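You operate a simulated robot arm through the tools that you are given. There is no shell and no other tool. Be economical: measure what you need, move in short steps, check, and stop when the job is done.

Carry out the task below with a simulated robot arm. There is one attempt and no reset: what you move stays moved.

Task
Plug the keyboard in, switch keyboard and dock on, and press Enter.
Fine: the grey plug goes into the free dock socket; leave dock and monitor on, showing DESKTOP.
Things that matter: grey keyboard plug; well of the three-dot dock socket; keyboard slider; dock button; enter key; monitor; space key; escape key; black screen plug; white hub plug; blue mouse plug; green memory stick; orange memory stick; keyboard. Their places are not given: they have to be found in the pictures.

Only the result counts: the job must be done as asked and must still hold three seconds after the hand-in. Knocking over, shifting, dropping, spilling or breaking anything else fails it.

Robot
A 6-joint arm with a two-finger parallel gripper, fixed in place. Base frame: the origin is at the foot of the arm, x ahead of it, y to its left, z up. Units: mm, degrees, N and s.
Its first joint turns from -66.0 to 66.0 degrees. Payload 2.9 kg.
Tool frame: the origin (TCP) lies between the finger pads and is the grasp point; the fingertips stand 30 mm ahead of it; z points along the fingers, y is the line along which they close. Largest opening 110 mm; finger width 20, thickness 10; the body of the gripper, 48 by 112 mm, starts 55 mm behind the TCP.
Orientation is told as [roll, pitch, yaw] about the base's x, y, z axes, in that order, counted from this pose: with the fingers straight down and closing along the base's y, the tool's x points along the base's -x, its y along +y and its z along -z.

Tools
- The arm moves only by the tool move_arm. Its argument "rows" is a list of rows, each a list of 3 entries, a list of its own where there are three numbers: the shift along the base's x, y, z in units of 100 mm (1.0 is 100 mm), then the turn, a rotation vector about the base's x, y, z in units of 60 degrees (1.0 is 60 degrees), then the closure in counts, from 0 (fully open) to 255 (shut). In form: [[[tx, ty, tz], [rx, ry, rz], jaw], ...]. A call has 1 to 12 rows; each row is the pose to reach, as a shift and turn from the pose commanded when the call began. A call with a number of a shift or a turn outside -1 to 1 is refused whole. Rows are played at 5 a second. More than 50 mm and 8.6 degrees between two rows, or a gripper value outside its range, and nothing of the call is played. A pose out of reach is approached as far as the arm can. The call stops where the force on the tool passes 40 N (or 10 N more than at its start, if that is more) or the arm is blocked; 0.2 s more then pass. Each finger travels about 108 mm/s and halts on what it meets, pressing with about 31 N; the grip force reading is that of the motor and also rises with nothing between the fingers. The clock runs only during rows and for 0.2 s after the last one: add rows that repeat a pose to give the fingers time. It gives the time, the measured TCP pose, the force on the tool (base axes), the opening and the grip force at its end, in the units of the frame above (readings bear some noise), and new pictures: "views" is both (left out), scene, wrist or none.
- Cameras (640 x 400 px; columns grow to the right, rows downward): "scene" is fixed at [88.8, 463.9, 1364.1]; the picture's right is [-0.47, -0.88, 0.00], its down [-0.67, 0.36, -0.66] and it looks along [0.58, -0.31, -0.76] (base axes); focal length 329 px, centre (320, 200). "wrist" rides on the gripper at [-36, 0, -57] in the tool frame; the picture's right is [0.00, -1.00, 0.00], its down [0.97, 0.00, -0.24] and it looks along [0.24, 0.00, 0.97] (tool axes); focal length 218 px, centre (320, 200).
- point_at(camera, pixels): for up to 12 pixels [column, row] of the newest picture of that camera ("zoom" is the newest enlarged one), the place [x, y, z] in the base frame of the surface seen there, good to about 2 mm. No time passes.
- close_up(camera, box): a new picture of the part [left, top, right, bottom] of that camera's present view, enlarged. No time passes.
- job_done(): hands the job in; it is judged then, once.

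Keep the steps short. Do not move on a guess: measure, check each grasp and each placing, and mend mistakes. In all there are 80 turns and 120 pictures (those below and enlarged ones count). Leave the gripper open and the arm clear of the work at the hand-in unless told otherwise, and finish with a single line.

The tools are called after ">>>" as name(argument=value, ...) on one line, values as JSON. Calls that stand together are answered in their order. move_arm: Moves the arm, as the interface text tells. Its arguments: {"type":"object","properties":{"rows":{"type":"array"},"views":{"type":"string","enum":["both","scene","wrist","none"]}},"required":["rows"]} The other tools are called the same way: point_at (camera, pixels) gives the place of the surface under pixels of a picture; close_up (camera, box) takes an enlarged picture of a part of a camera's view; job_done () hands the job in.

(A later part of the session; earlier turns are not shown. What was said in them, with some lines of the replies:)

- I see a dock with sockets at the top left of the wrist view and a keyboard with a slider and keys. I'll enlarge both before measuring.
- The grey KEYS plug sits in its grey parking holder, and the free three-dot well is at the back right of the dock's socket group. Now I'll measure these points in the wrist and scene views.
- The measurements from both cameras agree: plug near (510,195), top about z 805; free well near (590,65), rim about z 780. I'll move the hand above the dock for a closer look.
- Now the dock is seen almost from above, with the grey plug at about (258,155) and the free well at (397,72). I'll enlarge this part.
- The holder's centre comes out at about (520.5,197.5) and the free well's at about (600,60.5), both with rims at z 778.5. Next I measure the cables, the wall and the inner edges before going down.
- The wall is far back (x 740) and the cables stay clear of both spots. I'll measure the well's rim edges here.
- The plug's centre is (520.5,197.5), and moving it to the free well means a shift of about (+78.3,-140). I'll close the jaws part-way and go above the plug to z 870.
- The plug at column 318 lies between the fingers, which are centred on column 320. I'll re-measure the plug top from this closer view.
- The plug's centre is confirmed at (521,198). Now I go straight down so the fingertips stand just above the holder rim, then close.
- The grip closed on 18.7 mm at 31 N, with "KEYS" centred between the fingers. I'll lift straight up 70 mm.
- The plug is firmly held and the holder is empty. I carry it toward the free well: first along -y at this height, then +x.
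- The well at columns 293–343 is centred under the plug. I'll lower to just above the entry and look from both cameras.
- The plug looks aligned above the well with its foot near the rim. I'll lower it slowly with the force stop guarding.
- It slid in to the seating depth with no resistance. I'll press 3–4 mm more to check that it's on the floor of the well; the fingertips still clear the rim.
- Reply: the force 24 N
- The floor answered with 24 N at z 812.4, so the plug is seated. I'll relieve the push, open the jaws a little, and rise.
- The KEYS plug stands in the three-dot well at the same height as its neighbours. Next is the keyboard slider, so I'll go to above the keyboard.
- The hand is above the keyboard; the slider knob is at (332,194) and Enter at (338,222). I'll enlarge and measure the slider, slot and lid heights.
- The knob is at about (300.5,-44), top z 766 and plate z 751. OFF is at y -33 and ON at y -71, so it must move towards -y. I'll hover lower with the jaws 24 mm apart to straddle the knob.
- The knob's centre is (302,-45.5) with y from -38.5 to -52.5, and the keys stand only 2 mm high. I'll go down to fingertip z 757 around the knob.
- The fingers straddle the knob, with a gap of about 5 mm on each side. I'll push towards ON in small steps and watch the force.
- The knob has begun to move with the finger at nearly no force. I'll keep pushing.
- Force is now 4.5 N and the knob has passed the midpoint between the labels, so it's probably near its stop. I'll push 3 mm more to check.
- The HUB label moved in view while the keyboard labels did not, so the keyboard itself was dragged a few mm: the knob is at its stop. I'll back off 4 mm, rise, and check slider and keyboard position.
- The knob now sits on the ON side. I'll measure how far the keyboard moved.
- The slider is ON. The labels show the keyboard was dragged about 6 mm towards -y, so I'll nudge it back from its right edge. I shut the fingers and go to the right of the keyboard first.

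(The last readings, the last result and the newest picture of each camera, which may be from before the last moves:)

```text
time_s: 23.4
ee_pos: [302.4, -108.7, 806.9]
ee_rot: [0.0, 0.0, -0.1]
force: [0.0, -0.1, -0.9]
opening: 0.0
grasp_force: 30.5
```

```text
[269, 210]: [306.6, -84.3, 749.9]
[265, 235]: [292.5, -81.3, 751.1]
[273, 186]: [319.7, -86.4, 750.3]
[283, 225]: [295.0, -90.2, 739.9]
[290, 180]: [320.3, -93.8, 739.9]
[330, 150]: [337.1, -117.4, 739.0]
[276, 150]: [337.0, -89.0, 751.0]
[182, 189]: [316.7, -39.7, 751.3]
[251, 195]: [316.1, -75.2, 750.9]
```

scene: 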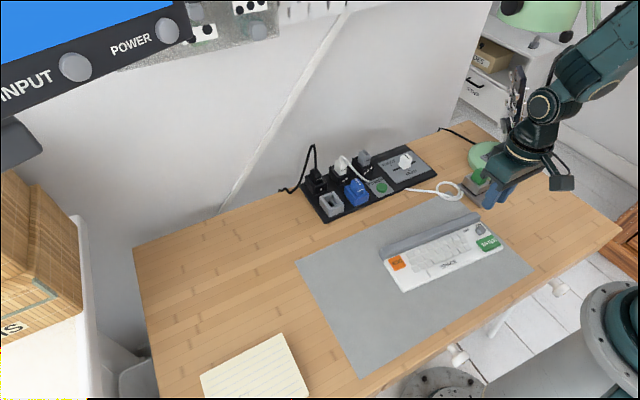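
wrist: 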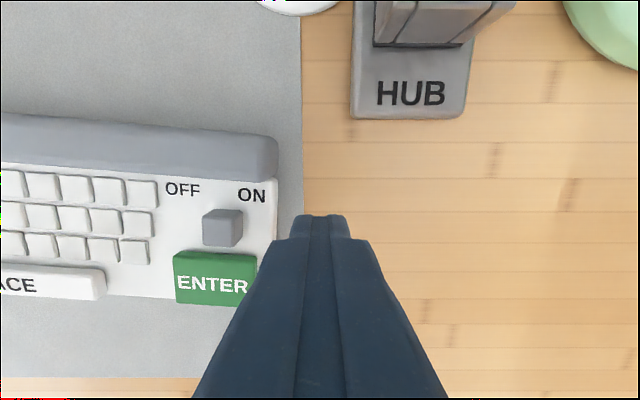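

The right edge is at y -85 (x 303), the mat at z 740. I'll go down to fingertip z 745 and push gently towards +y, aiming for finger centre y -89.

>>> move_arm(rows=[[[0, 0, -0.2], [0, 0, 0], 255], [[0, 0, -0.32], [0, 0, 0], 255], [[0, 0.08, -0.32], [0, 0, 0], 255], [[0, 0.12, -0.32], [0, 0, 0], 255], [[0, 0.14, -0.32], [0, 0, 0], 255], [[0, 0.16, -0.32], [0, 0, 0], 255], [[0, 0.18, -0.32], [0, 0, 0], 255], [[0, 0.19, -0.32], [0, 0, 0], 255]], views="wrist")

```text
time_s: 25.2
ee_pos: [304.8, -89.3, 776.0]
ee_rot: [0.1, 0.0, -0.1]
force: [0.5, -3.9, 1.1]
opening: 0.0
grasp_force: 31.1
```

wrist: 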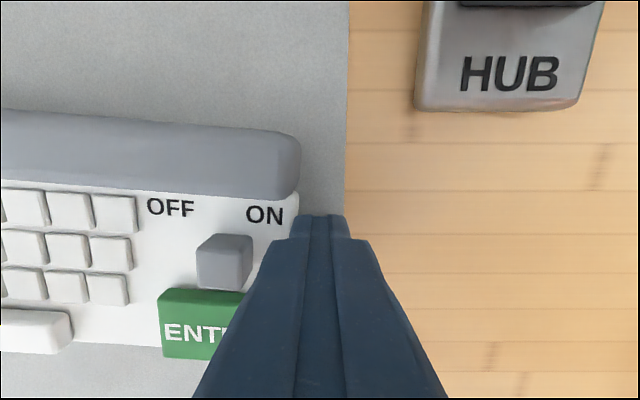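

The push met only about 4 N. I'll measure the labels from here.

>>> point_at(camera="wrist", pixels=[[170, 208], [265, 214], [224, 258], [208, 297], [290, 150]])

>>> point_at(camera="scene", pixels=[[397, 263], [384, 251]])

```text
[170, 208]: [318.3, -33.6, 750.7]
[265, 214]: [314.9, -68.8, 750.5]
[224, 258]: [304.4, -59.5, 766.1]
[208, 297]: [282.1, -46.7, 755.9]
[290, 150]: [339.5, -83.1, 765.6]
```

```text
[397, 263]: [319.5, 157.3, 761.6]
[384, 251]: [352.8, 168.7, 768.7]
```

The keyboard is back at its original place (OFF label at y -33.6), and the knob is still on ON. I'll back away, rise, and head to the dock button.

>>> move_arm(rows=[[[0, -0.05, 0], [0, 0, 0], 255], [[0, -0.1, 0], [0, 0, 0], 255], [[0, -0.1, 0.4], [0, 0, 0], 255], [[0, -0.1, 0.8], [0, 0, 0], 255], [[0, -0.1, 1.0], [0, 0, 0], 255], [[0.3, 0.2, 1.0], [0, 0, 0], 255], [[0.6, 0.5, 1.0], [0, 0, 0], 255], [[0.9, 0.8, 1.0], [0, 0, 0], 255]], views="none")

>>> move_arm(rows=[[[0.3, 0.2, 0], [0, 0, 0], 255], [[0.6, 0.4, 0], [0, 0, 0], 255], [[0.9, 0.65, 0], [0, 0, 0], 255], [[0.9, 0.65, 0], [0, 0, 0], 255]], views="wrist")

```text
time_s: 27.0
ee_pos: [393.8, -9.3, 876.8]
ee_rot: [0.0, 0.1, 0.0]
force: [-0.2, -0.4, 0.5]
opening: 0.0
grasp_force: 31.2
```

```text
time_s: 28.0
ee_pos: [483.4, 55.0, 876.8]
ee_rot: [0.1, 0.0, 0.0]
force: [0.4, 0.1, -0.5]
opening: 0.2
grasp_force: 31.0
```

wrist: 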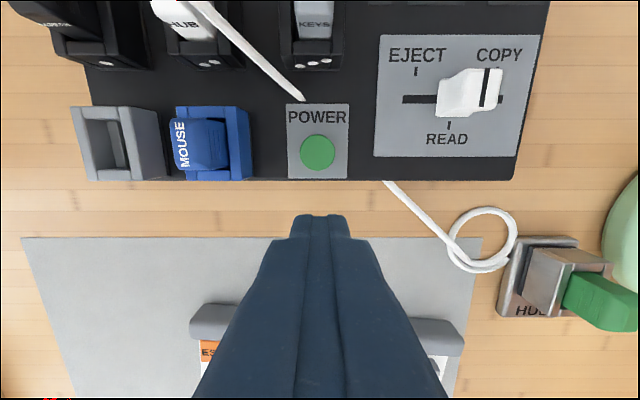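

>>> point_at(camera="wrist", pixels=[[318, 152], [303, 152], [332, 152], [318, 138], [318, 166], [294, 175], [342, 175], [300, 98], [240, 150]])

>>> close_up(camera="wrist", box=[270, 90, 370, 190])

```text
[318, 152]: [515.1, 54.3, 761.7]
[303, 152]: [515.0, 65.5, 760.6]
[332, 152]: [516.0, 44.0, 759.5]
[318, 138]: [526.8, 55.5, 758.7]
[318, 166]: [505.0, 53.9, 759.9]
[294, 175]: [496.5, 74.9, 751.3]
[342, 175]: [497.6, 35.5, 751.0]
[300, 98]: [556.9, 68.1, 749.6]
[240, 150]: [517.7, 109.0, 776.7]
```

```text
4.00 times, centred on (320, 140) of wrist
```

zoom: 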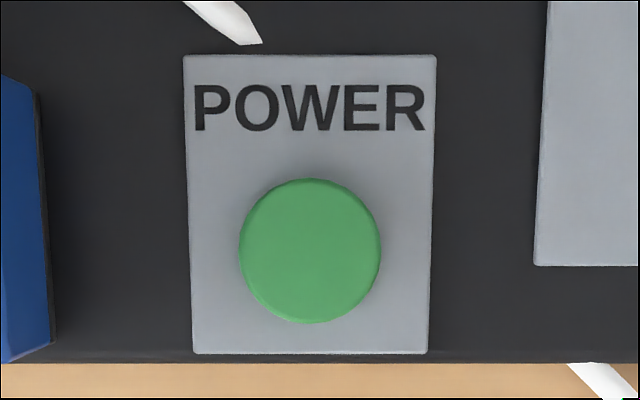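

The button's centre is (515.5,54.8), top z 760.5. I'll hover with the fingertips at about z 767 first.

>>> move_arm(rows=[[[0.32, 0, 0], [0, 0, 0], 255], [[0.32, 0, -0.4], [0, 0, 0], 255], [[0.32, 0, -0.8], [0, 0, 0], 255], [[0.32, 0, -0.8], [0, 0, 0], 255]], views="scene")

>>> close_up(camera="scene", box=[330, 140, 430, 220])

```text
time_s: 29.0
ee_pos: [516.0, 55.1, 796.1]
ee_rot: [0.1, -0.1, 0.0]
force: [0.2, 0.4, -0.6]
opening: 0.1
grasp_force: 31.1
```

scene: 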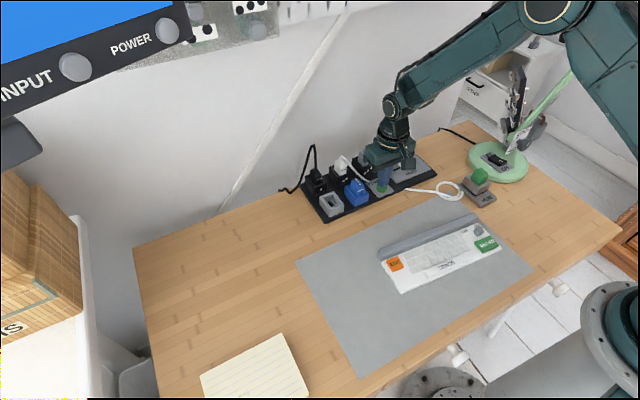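

```text
5.00 times, centred on (380, 180) of scene
```

zoom: 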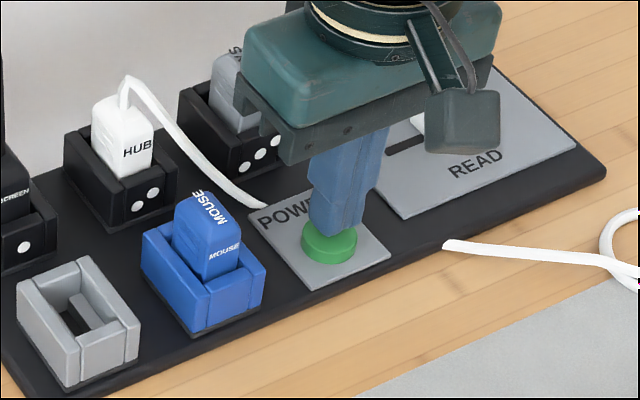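

The fingertip is right above the button. I'll press down in 2 mm steps.

>>> move_arm(rows=[[[0, 0, -0.04], [0, 0, 0], 255], [[0, 0, -0.06], [0, 0, 0], 255], [[0, 0, -0.08], [0, 0, 0], 255], [[0, 0, -0.095], [0, 0, 0], 255], [[0, 0, -0.095], [0, 0, 0], 255]], views="scene")

```text
time_s: 30.2
ee_pos: [516.6, 56.0, 786.7]
ee_rot: [0.0, 0.0, 0.0]
force: [-2.8, -0.6, 5.7]
opening: 0.1
grasp_force: 30.5
```

scene: 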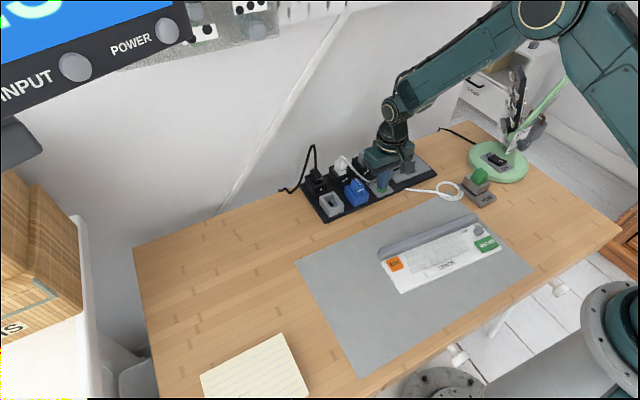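

The monitor changed — green and white letters appeared at the top left, so the dock switched on. I'll release the button straight up and read the screen.

>>> move_arm(rows=[[[0, 0, 0.1], [0, 0, 0], 255], [[0, 0, 0.5], [0, 0, 0], 255], [[0, 0, 0.9], [0, 0, 0], 255], [[0, 0, 0.9], [0, 0, 0], 255]], views="scene")

>>> close_up(camera="scene", box=[0, 0, 200, 120])

>>> close_up(camera="scene", box=[310, 130, 430, 220])

```text
time_s: 31.2
ee_pos: [516.2, 56.3, 875.5]
ee_rot: [0.1, 0.2, 0.0]
force: [0.3, 0.7, -1.4]
opening: 0.2
grasp_force: 31.3
```

scene: 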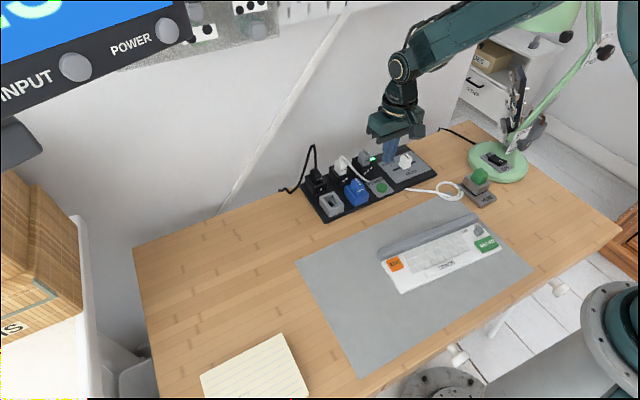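

```text
3.20 times, centred on (100, 60) of scene
```

zoom: 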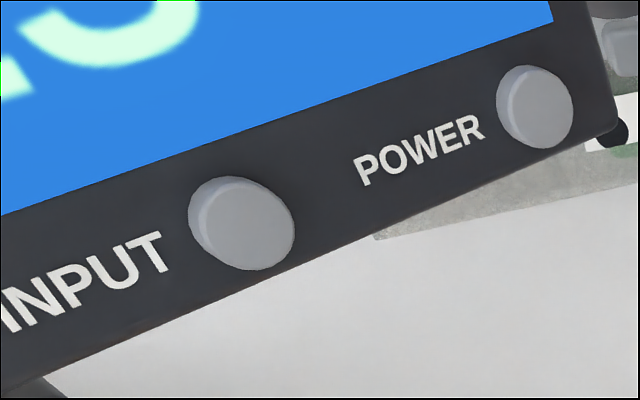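

```text
4.44 times, centred on (370, 175) of scene
```

zoom: 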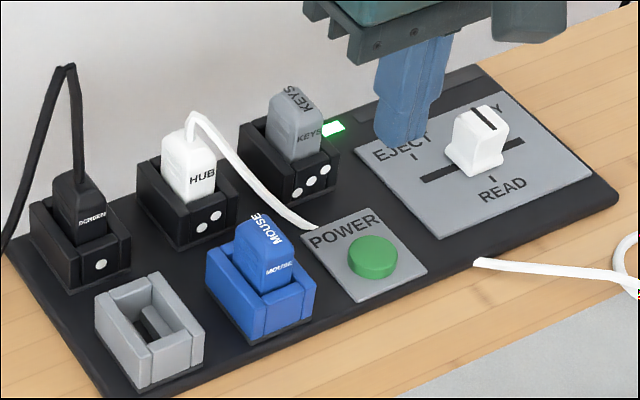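

The dock's green light is on, and the screen shows text ending in "S". Next is Enter, so I'll go back above the keyboard.

>>> move_arm(rows=[[[-0.4, -0.15, 0.1], [0, 0, 0], 255], [[-0.8, -0.3, 0.1], [0, 0, 0], 255], [[-1.0, -0.5, 0.1], [0, 0, 0], 255]], views="none")

>>> move_arm(rows=[[[-0.4, -0.2, 0], [0, 0, 0], 255], [[-0.8, -0.4, 0], [0, 0, 0], 255], [[-1.0, -0.53, 0], [0, 0, 0], 255], [[-1.0, -0.53, 0], [0, 0, 0], 255]], views="wrist")

```text
time_s: 32.0
ee_pos: [415.8, 5.3, 886.3]
ee_rot: [-0.1, 0.0, 0.0]
force: [0.4, 0.2, 0.2]
opening: 0.0
grasp_force: 30.9
```

```text
time_s: 33.0
ee_pos: [315.3, -47.9, 885.9]
ee_rot: [0.0, 0.0, 0.0]
force: [1.8, 0.0, -0.1]
opening: 0.0
grasp_force: 30.9
```

wrist: 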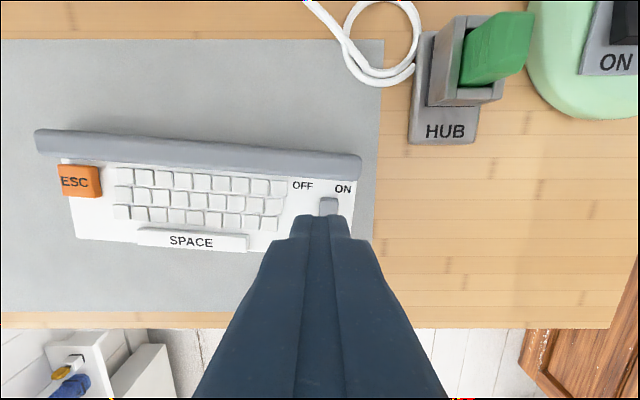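

Enter is hidden under the fingers in this view, so I'll measure it from the scene camera.

>>> close_up(camera="scene", box=[440, 210, 520, 270])

>>> point_at(camera="wrist", pixels=[[302, 185], [343, 188], [328, 206]])

```text
6.67 times, centred on (480, 240) of scene
```

zoom: 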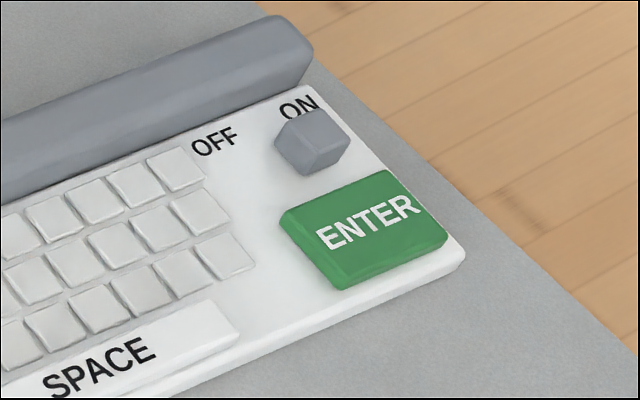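

```text
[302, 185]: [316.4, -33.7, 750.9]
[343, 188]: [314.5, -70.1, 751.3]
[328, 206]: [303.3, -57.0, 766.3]
```

The keyboard stands as before with the slider on ON. Enter's centre is at about (267,-48), top z 759.5. I'll hover above it with the fingertips at z 768.

>>> move_arm(rows=[[[-0.48, 0, 0], [0, 0, 0], 255], [[-0.48, 0, -0.4], [0, 0, 0], 255], [[-0.48, 0, -0.8], [0, 0, 0], 255], [[-0.48, 0, -0.88], [0, 0, 0], 255], [[-0.48, 0, -0.88], [0, 0, 0], 255]], views="scene")

>>> close_up(camera="scene", box=[440, 210, 520, 270])

```text
time_s: 34.2
ee_pos: [267.6, -48.1, 799.9]
ee_rot: [-0.1, -0.1, -0.1]
force: [-1.1, 0.2, -0.1]
opening: 0.2
grasp_force: 31.0
```

scene: 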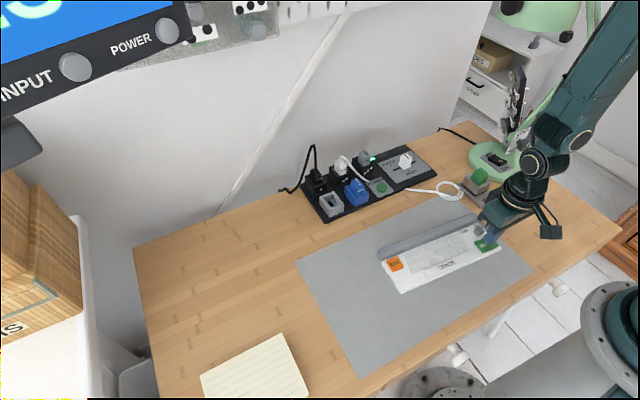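

```text
6.67 times, centred on (480, 240) of scene
```

zoom: 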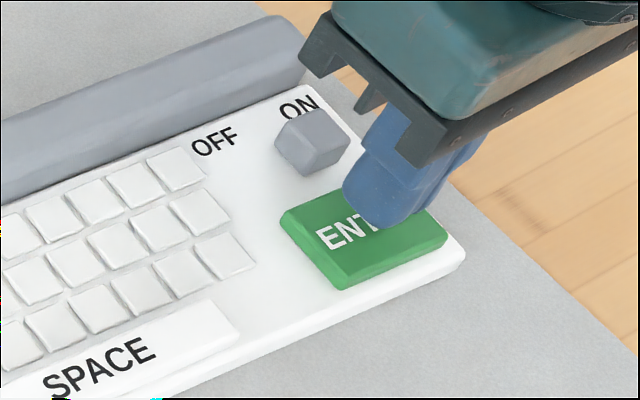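

The fingertip hovers over Enter. I'll press down in small steps and watch the screen.

>>> move_arm(rows=[[[0, 0, -0.06], [0, 0, 0], 255], [[0, 0, -0.09], [0, 0, 0], 255], [[0, 0, -0.11], [0, 0, 0], 255], [[0, 0, -0.13], [0, 0, 0], 255], [[0, 0, -0.13], [0, 0, 0], 255]], views="scene")

```text
time_s: 35.4
ee_pos: [267.0, -47.3, 785.4]
ee_rot: [0.1, 0.0, 0.1]
force: [0.2, -0.4, 6.3]
opening: 0.0
grasp_force: 30.8
```

scene: 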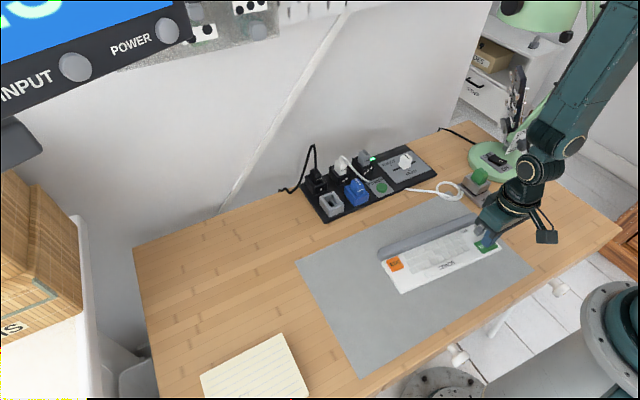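

The key is down about 4 mm at 6 N, and the screen still ends in "S". I'll press 2.5 mm further to be sure it clicks.

>>> move_arm(rows=[[[0, 0, -0.015], [0, 0, 0], 255], [[0, 0, -0.025], [0, 0, 0], 255], [[0, 0, -0.025], [0, 0, 0], 255]], views="scene")

```text
time_s: 36.2
ee_pos: [266.3, -47.4, 783.2]
ee_rot: [0.0, 0.0, 0.1]
force: [-1.3, 0.3, 12.8]
opening: 0.0
grasp_force: 31.2
```

scene: 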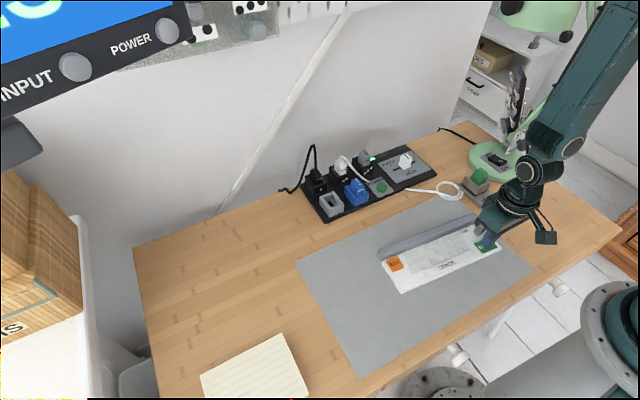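

No change even at 12.8 N. I'll release, rise and check the screen once more before diagnosing.

>>> move_arm(rows=[[[0, 0, 0.1], [0, 0, 0], 255], [[0, 0, 0.5], [0, 0, 0], 255], [[0.1, 0, 0.9], [0, 0, 0], 255], [[0.3, 0, 1.0], [0, 0, 0], 255], [[0.3, 0, 1.0], [0, 0, 0], 255]], views="scene")

>>> close_up(camera="scene", box=[0, 0, 80, 50])

>>> close_up(camera="scene", box=[300, 140, 400, 220])

>>> point_at(camera="scene", pixels=[[20, 12], [60, 25], [100, 30], [180, 5], [75, 67], [168, 30]])

```text
time_s: 37.4
ee_pos: [298.4, -47.3, 883.0]
ee_rot: [0.0, 0.0, 0.0]
force: [-0.5, -0.3, 0.3]
opening: 0.3
grasp_force: 30.9
```

scene: 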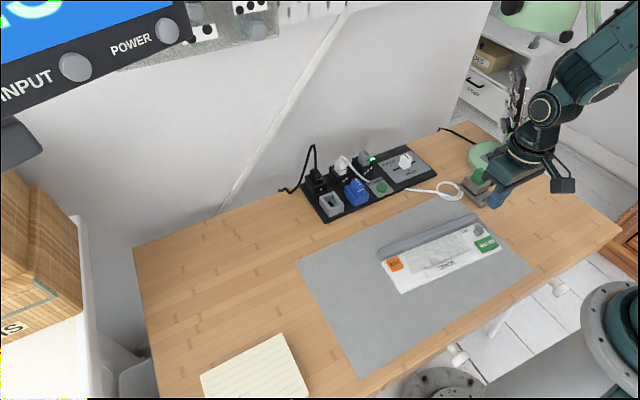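

```text
8.00 times, centred on (40, 25) of scene
```

zoom: 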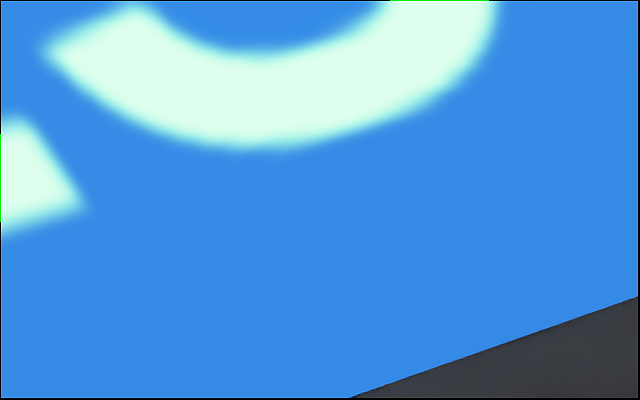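

```text
5.00 times, centred on (350, 180) of scene
```

zoom: 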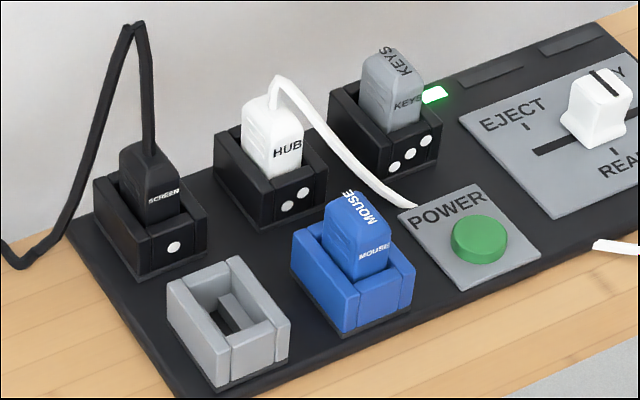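

```text
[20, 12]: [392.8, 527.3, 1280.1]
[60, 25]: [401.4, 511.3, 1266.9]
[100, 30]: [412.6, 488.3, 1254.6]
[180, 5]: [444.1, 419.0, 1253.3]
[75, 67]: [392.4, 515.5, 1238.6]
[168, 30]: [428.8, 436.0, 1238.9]
```

The text's last letters look like "…ES" or similar, not DESKTOP, so I need to read the full screen. I'll raise the arm to free space and turn the wrist camera towards the monitor (around x 350, y 600, z 1350).

>>> move_arm(rows=[[[0.2, 0.2, 0.4], [0, 0, 0], 255], [[0.4, 0.4, 0.8], [0, 0, 0], 255], [[0.6, 0.6, 1.0], [0, 0, 0], 255]], views="none")

>>> move_arm(rows=[[[0, 0, 0.3], [0.13, 0, 0], 255], [[0, 0, 0.6], [0.26, 0, 0], 255], [[0, 0, 1.0], [0.39, 0, 0], 255], [[0, 0, 1.0], [0.52, 0, 0], 255], [[0, 0, 1.0], [0.65, 0, 0], 255], [[0, 0, 1.0], [0.78, 0, 0], 255], [[0, 0, 1.0], [0.9, 0, 0], 255], [[0, 0, 1.0], [1.0, 0, 0], 255], [[0, 0, 1.0], [1.0, 0, 0], 255]], views="wrist")

```text
time_s: 38.2
ee_pos: [358.5, 12.2, 983.1]
ee_rot: [-0.1, 0.0, 0.0]
force: [0.3, -0.4, 0.8]
opening: 0.0
grasp_force: 30.8
```

```text
time_s: 40.2
ee_pos: [356.6, 11.6, 1083.3]
ee_rot: [60.1, 0.1, 0.0]
force: [-0.6, 0.8, 0.0]
opening: 0.0
grasp_force: 30.9
```

wrist: 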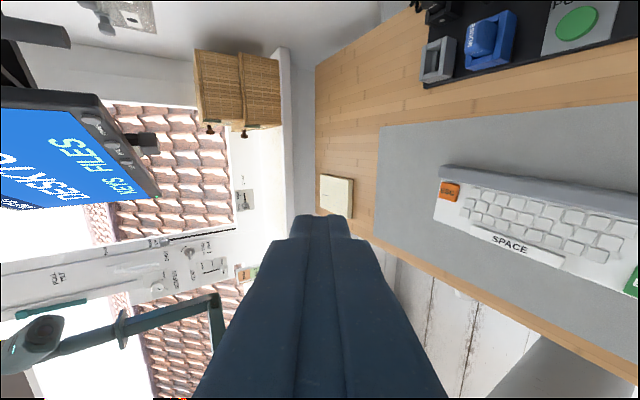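

The monitor is in view at (75,160), and it seems to read DESK… and "KEYS FILES". I'll enlarge it, and turn a few degrees more to see the whole screen.

>>> move_arm(rows=[[[0, 0, 0], [0.13, 0, 0], 255], [[0, 0, 0], [0.26, 0, 0], 255], [[0, 0, 0], [0.39, 0, 0], 255], [[0, 0, 0], [0.39, 0, 0], 255]], views="wrist")

>>> close_up(camera="wrist", box=[0, 50, 240, 250])

```text
time_s: 41.2
ee_pos: [299.2, 54.0, 1012.6]
ee_rot: [83.3, -0.2, -0.1]
force: [-0.7, 0.0, -0.3]
opening: 0.1
grasp_force: 30.9
out of reach, approached as far as the arm can: row 1, 2, 3, 4
```

wrist: 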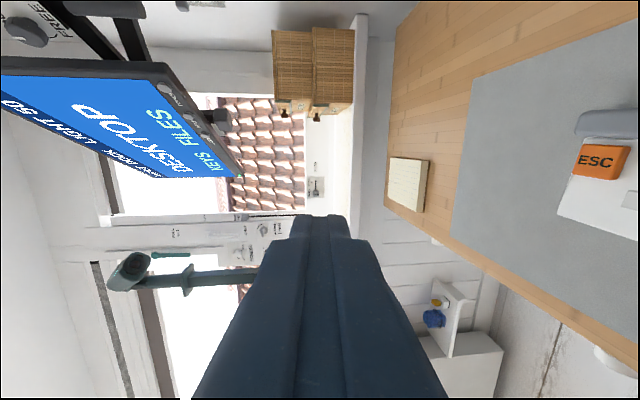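

```text
2.00 times, centred on (120, 150) of wrist
```

zoom: 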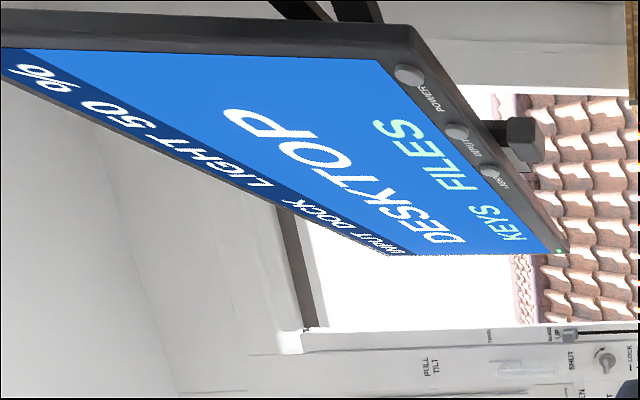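

The screen reads DESKTOP with "KEYS FILES" and "INPUT DOCK", so the goal state is reached. I'll turn the arm back upright, open the gripper and check the table.

>>> move_arm(rows=[[[0, 0, 0], [-0.13, 0, 0], 255], [[0, 0, 0], [-0.26, 0, 0], 255], [[0, 0, 0], [-0.39, 0, 0], 255], [[0, 0, 0], [-0.52, 0, 0], 200], [[0, 0, 0], [-0.65, 0, 0], 150], [[0, 0, 0], [-0.78, 0, 0], 100], [[0, 0, 0], [-0.9, 0, 0], 50], [[0, 0, 0], [-1.0, 0, 0], 0]], views="none")

>>> move_arm(rows=[[[0, 0, 0], [-0.13, 0, 0], 0], [[0, 0, 0], [-0.26, 0, 0], 0], [[0, 0, 0], [-0.39, 0, 0], 0], [[0, 0, 0], [-0.39, 0, 0], 0]], views="both")

```text
time_s: 43.0
ee_pos: [299.1, 55.0, 1010.9]
ee_rot: [23.3, 0.0, 0.1]
force: [-0.9, 0.2, -0.9]
opening: 110.0
grasp_force: 0.0
```

```text
time_s: 44.0
ee_pos: [298.8, 55.7, 1011.6]
ee_rot: [-0.1, -0.1, 0.0]
force: [-0.1, -0.4, -0.4]
opening: 110.1
grasp_force: 0.0
```

scene: 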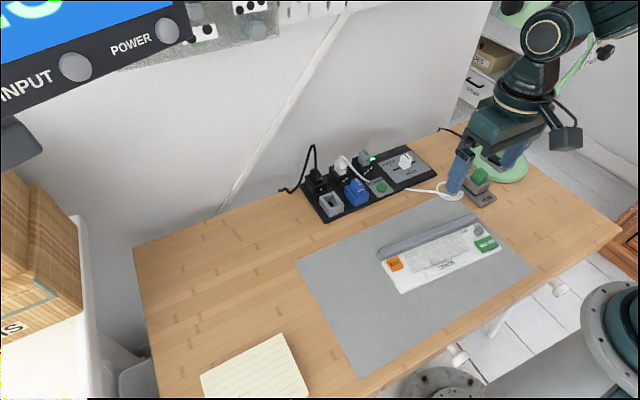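
wrist: 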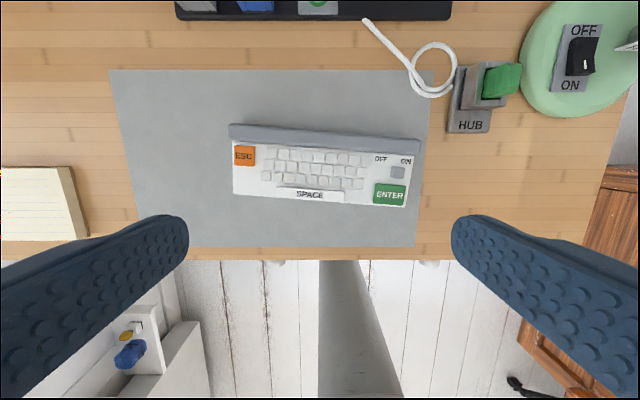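

The plug is in the three-dot well, the slider is on ON and the dock light is green. The screen shows DESKTOP, the keyboard is in its place, and the hand is open and clear. I'm handing in.

>>> job_done()

```text
The job is handed in.
```

The grey plug is in the three-dot dock socket, the keyboard and dock are on, Enter was pressed, and the monitor shows DESKTOP; the slider push dragged the keyboard about 6 mm and I nudged it back, and I never saw the screen react to the Enter press itself.
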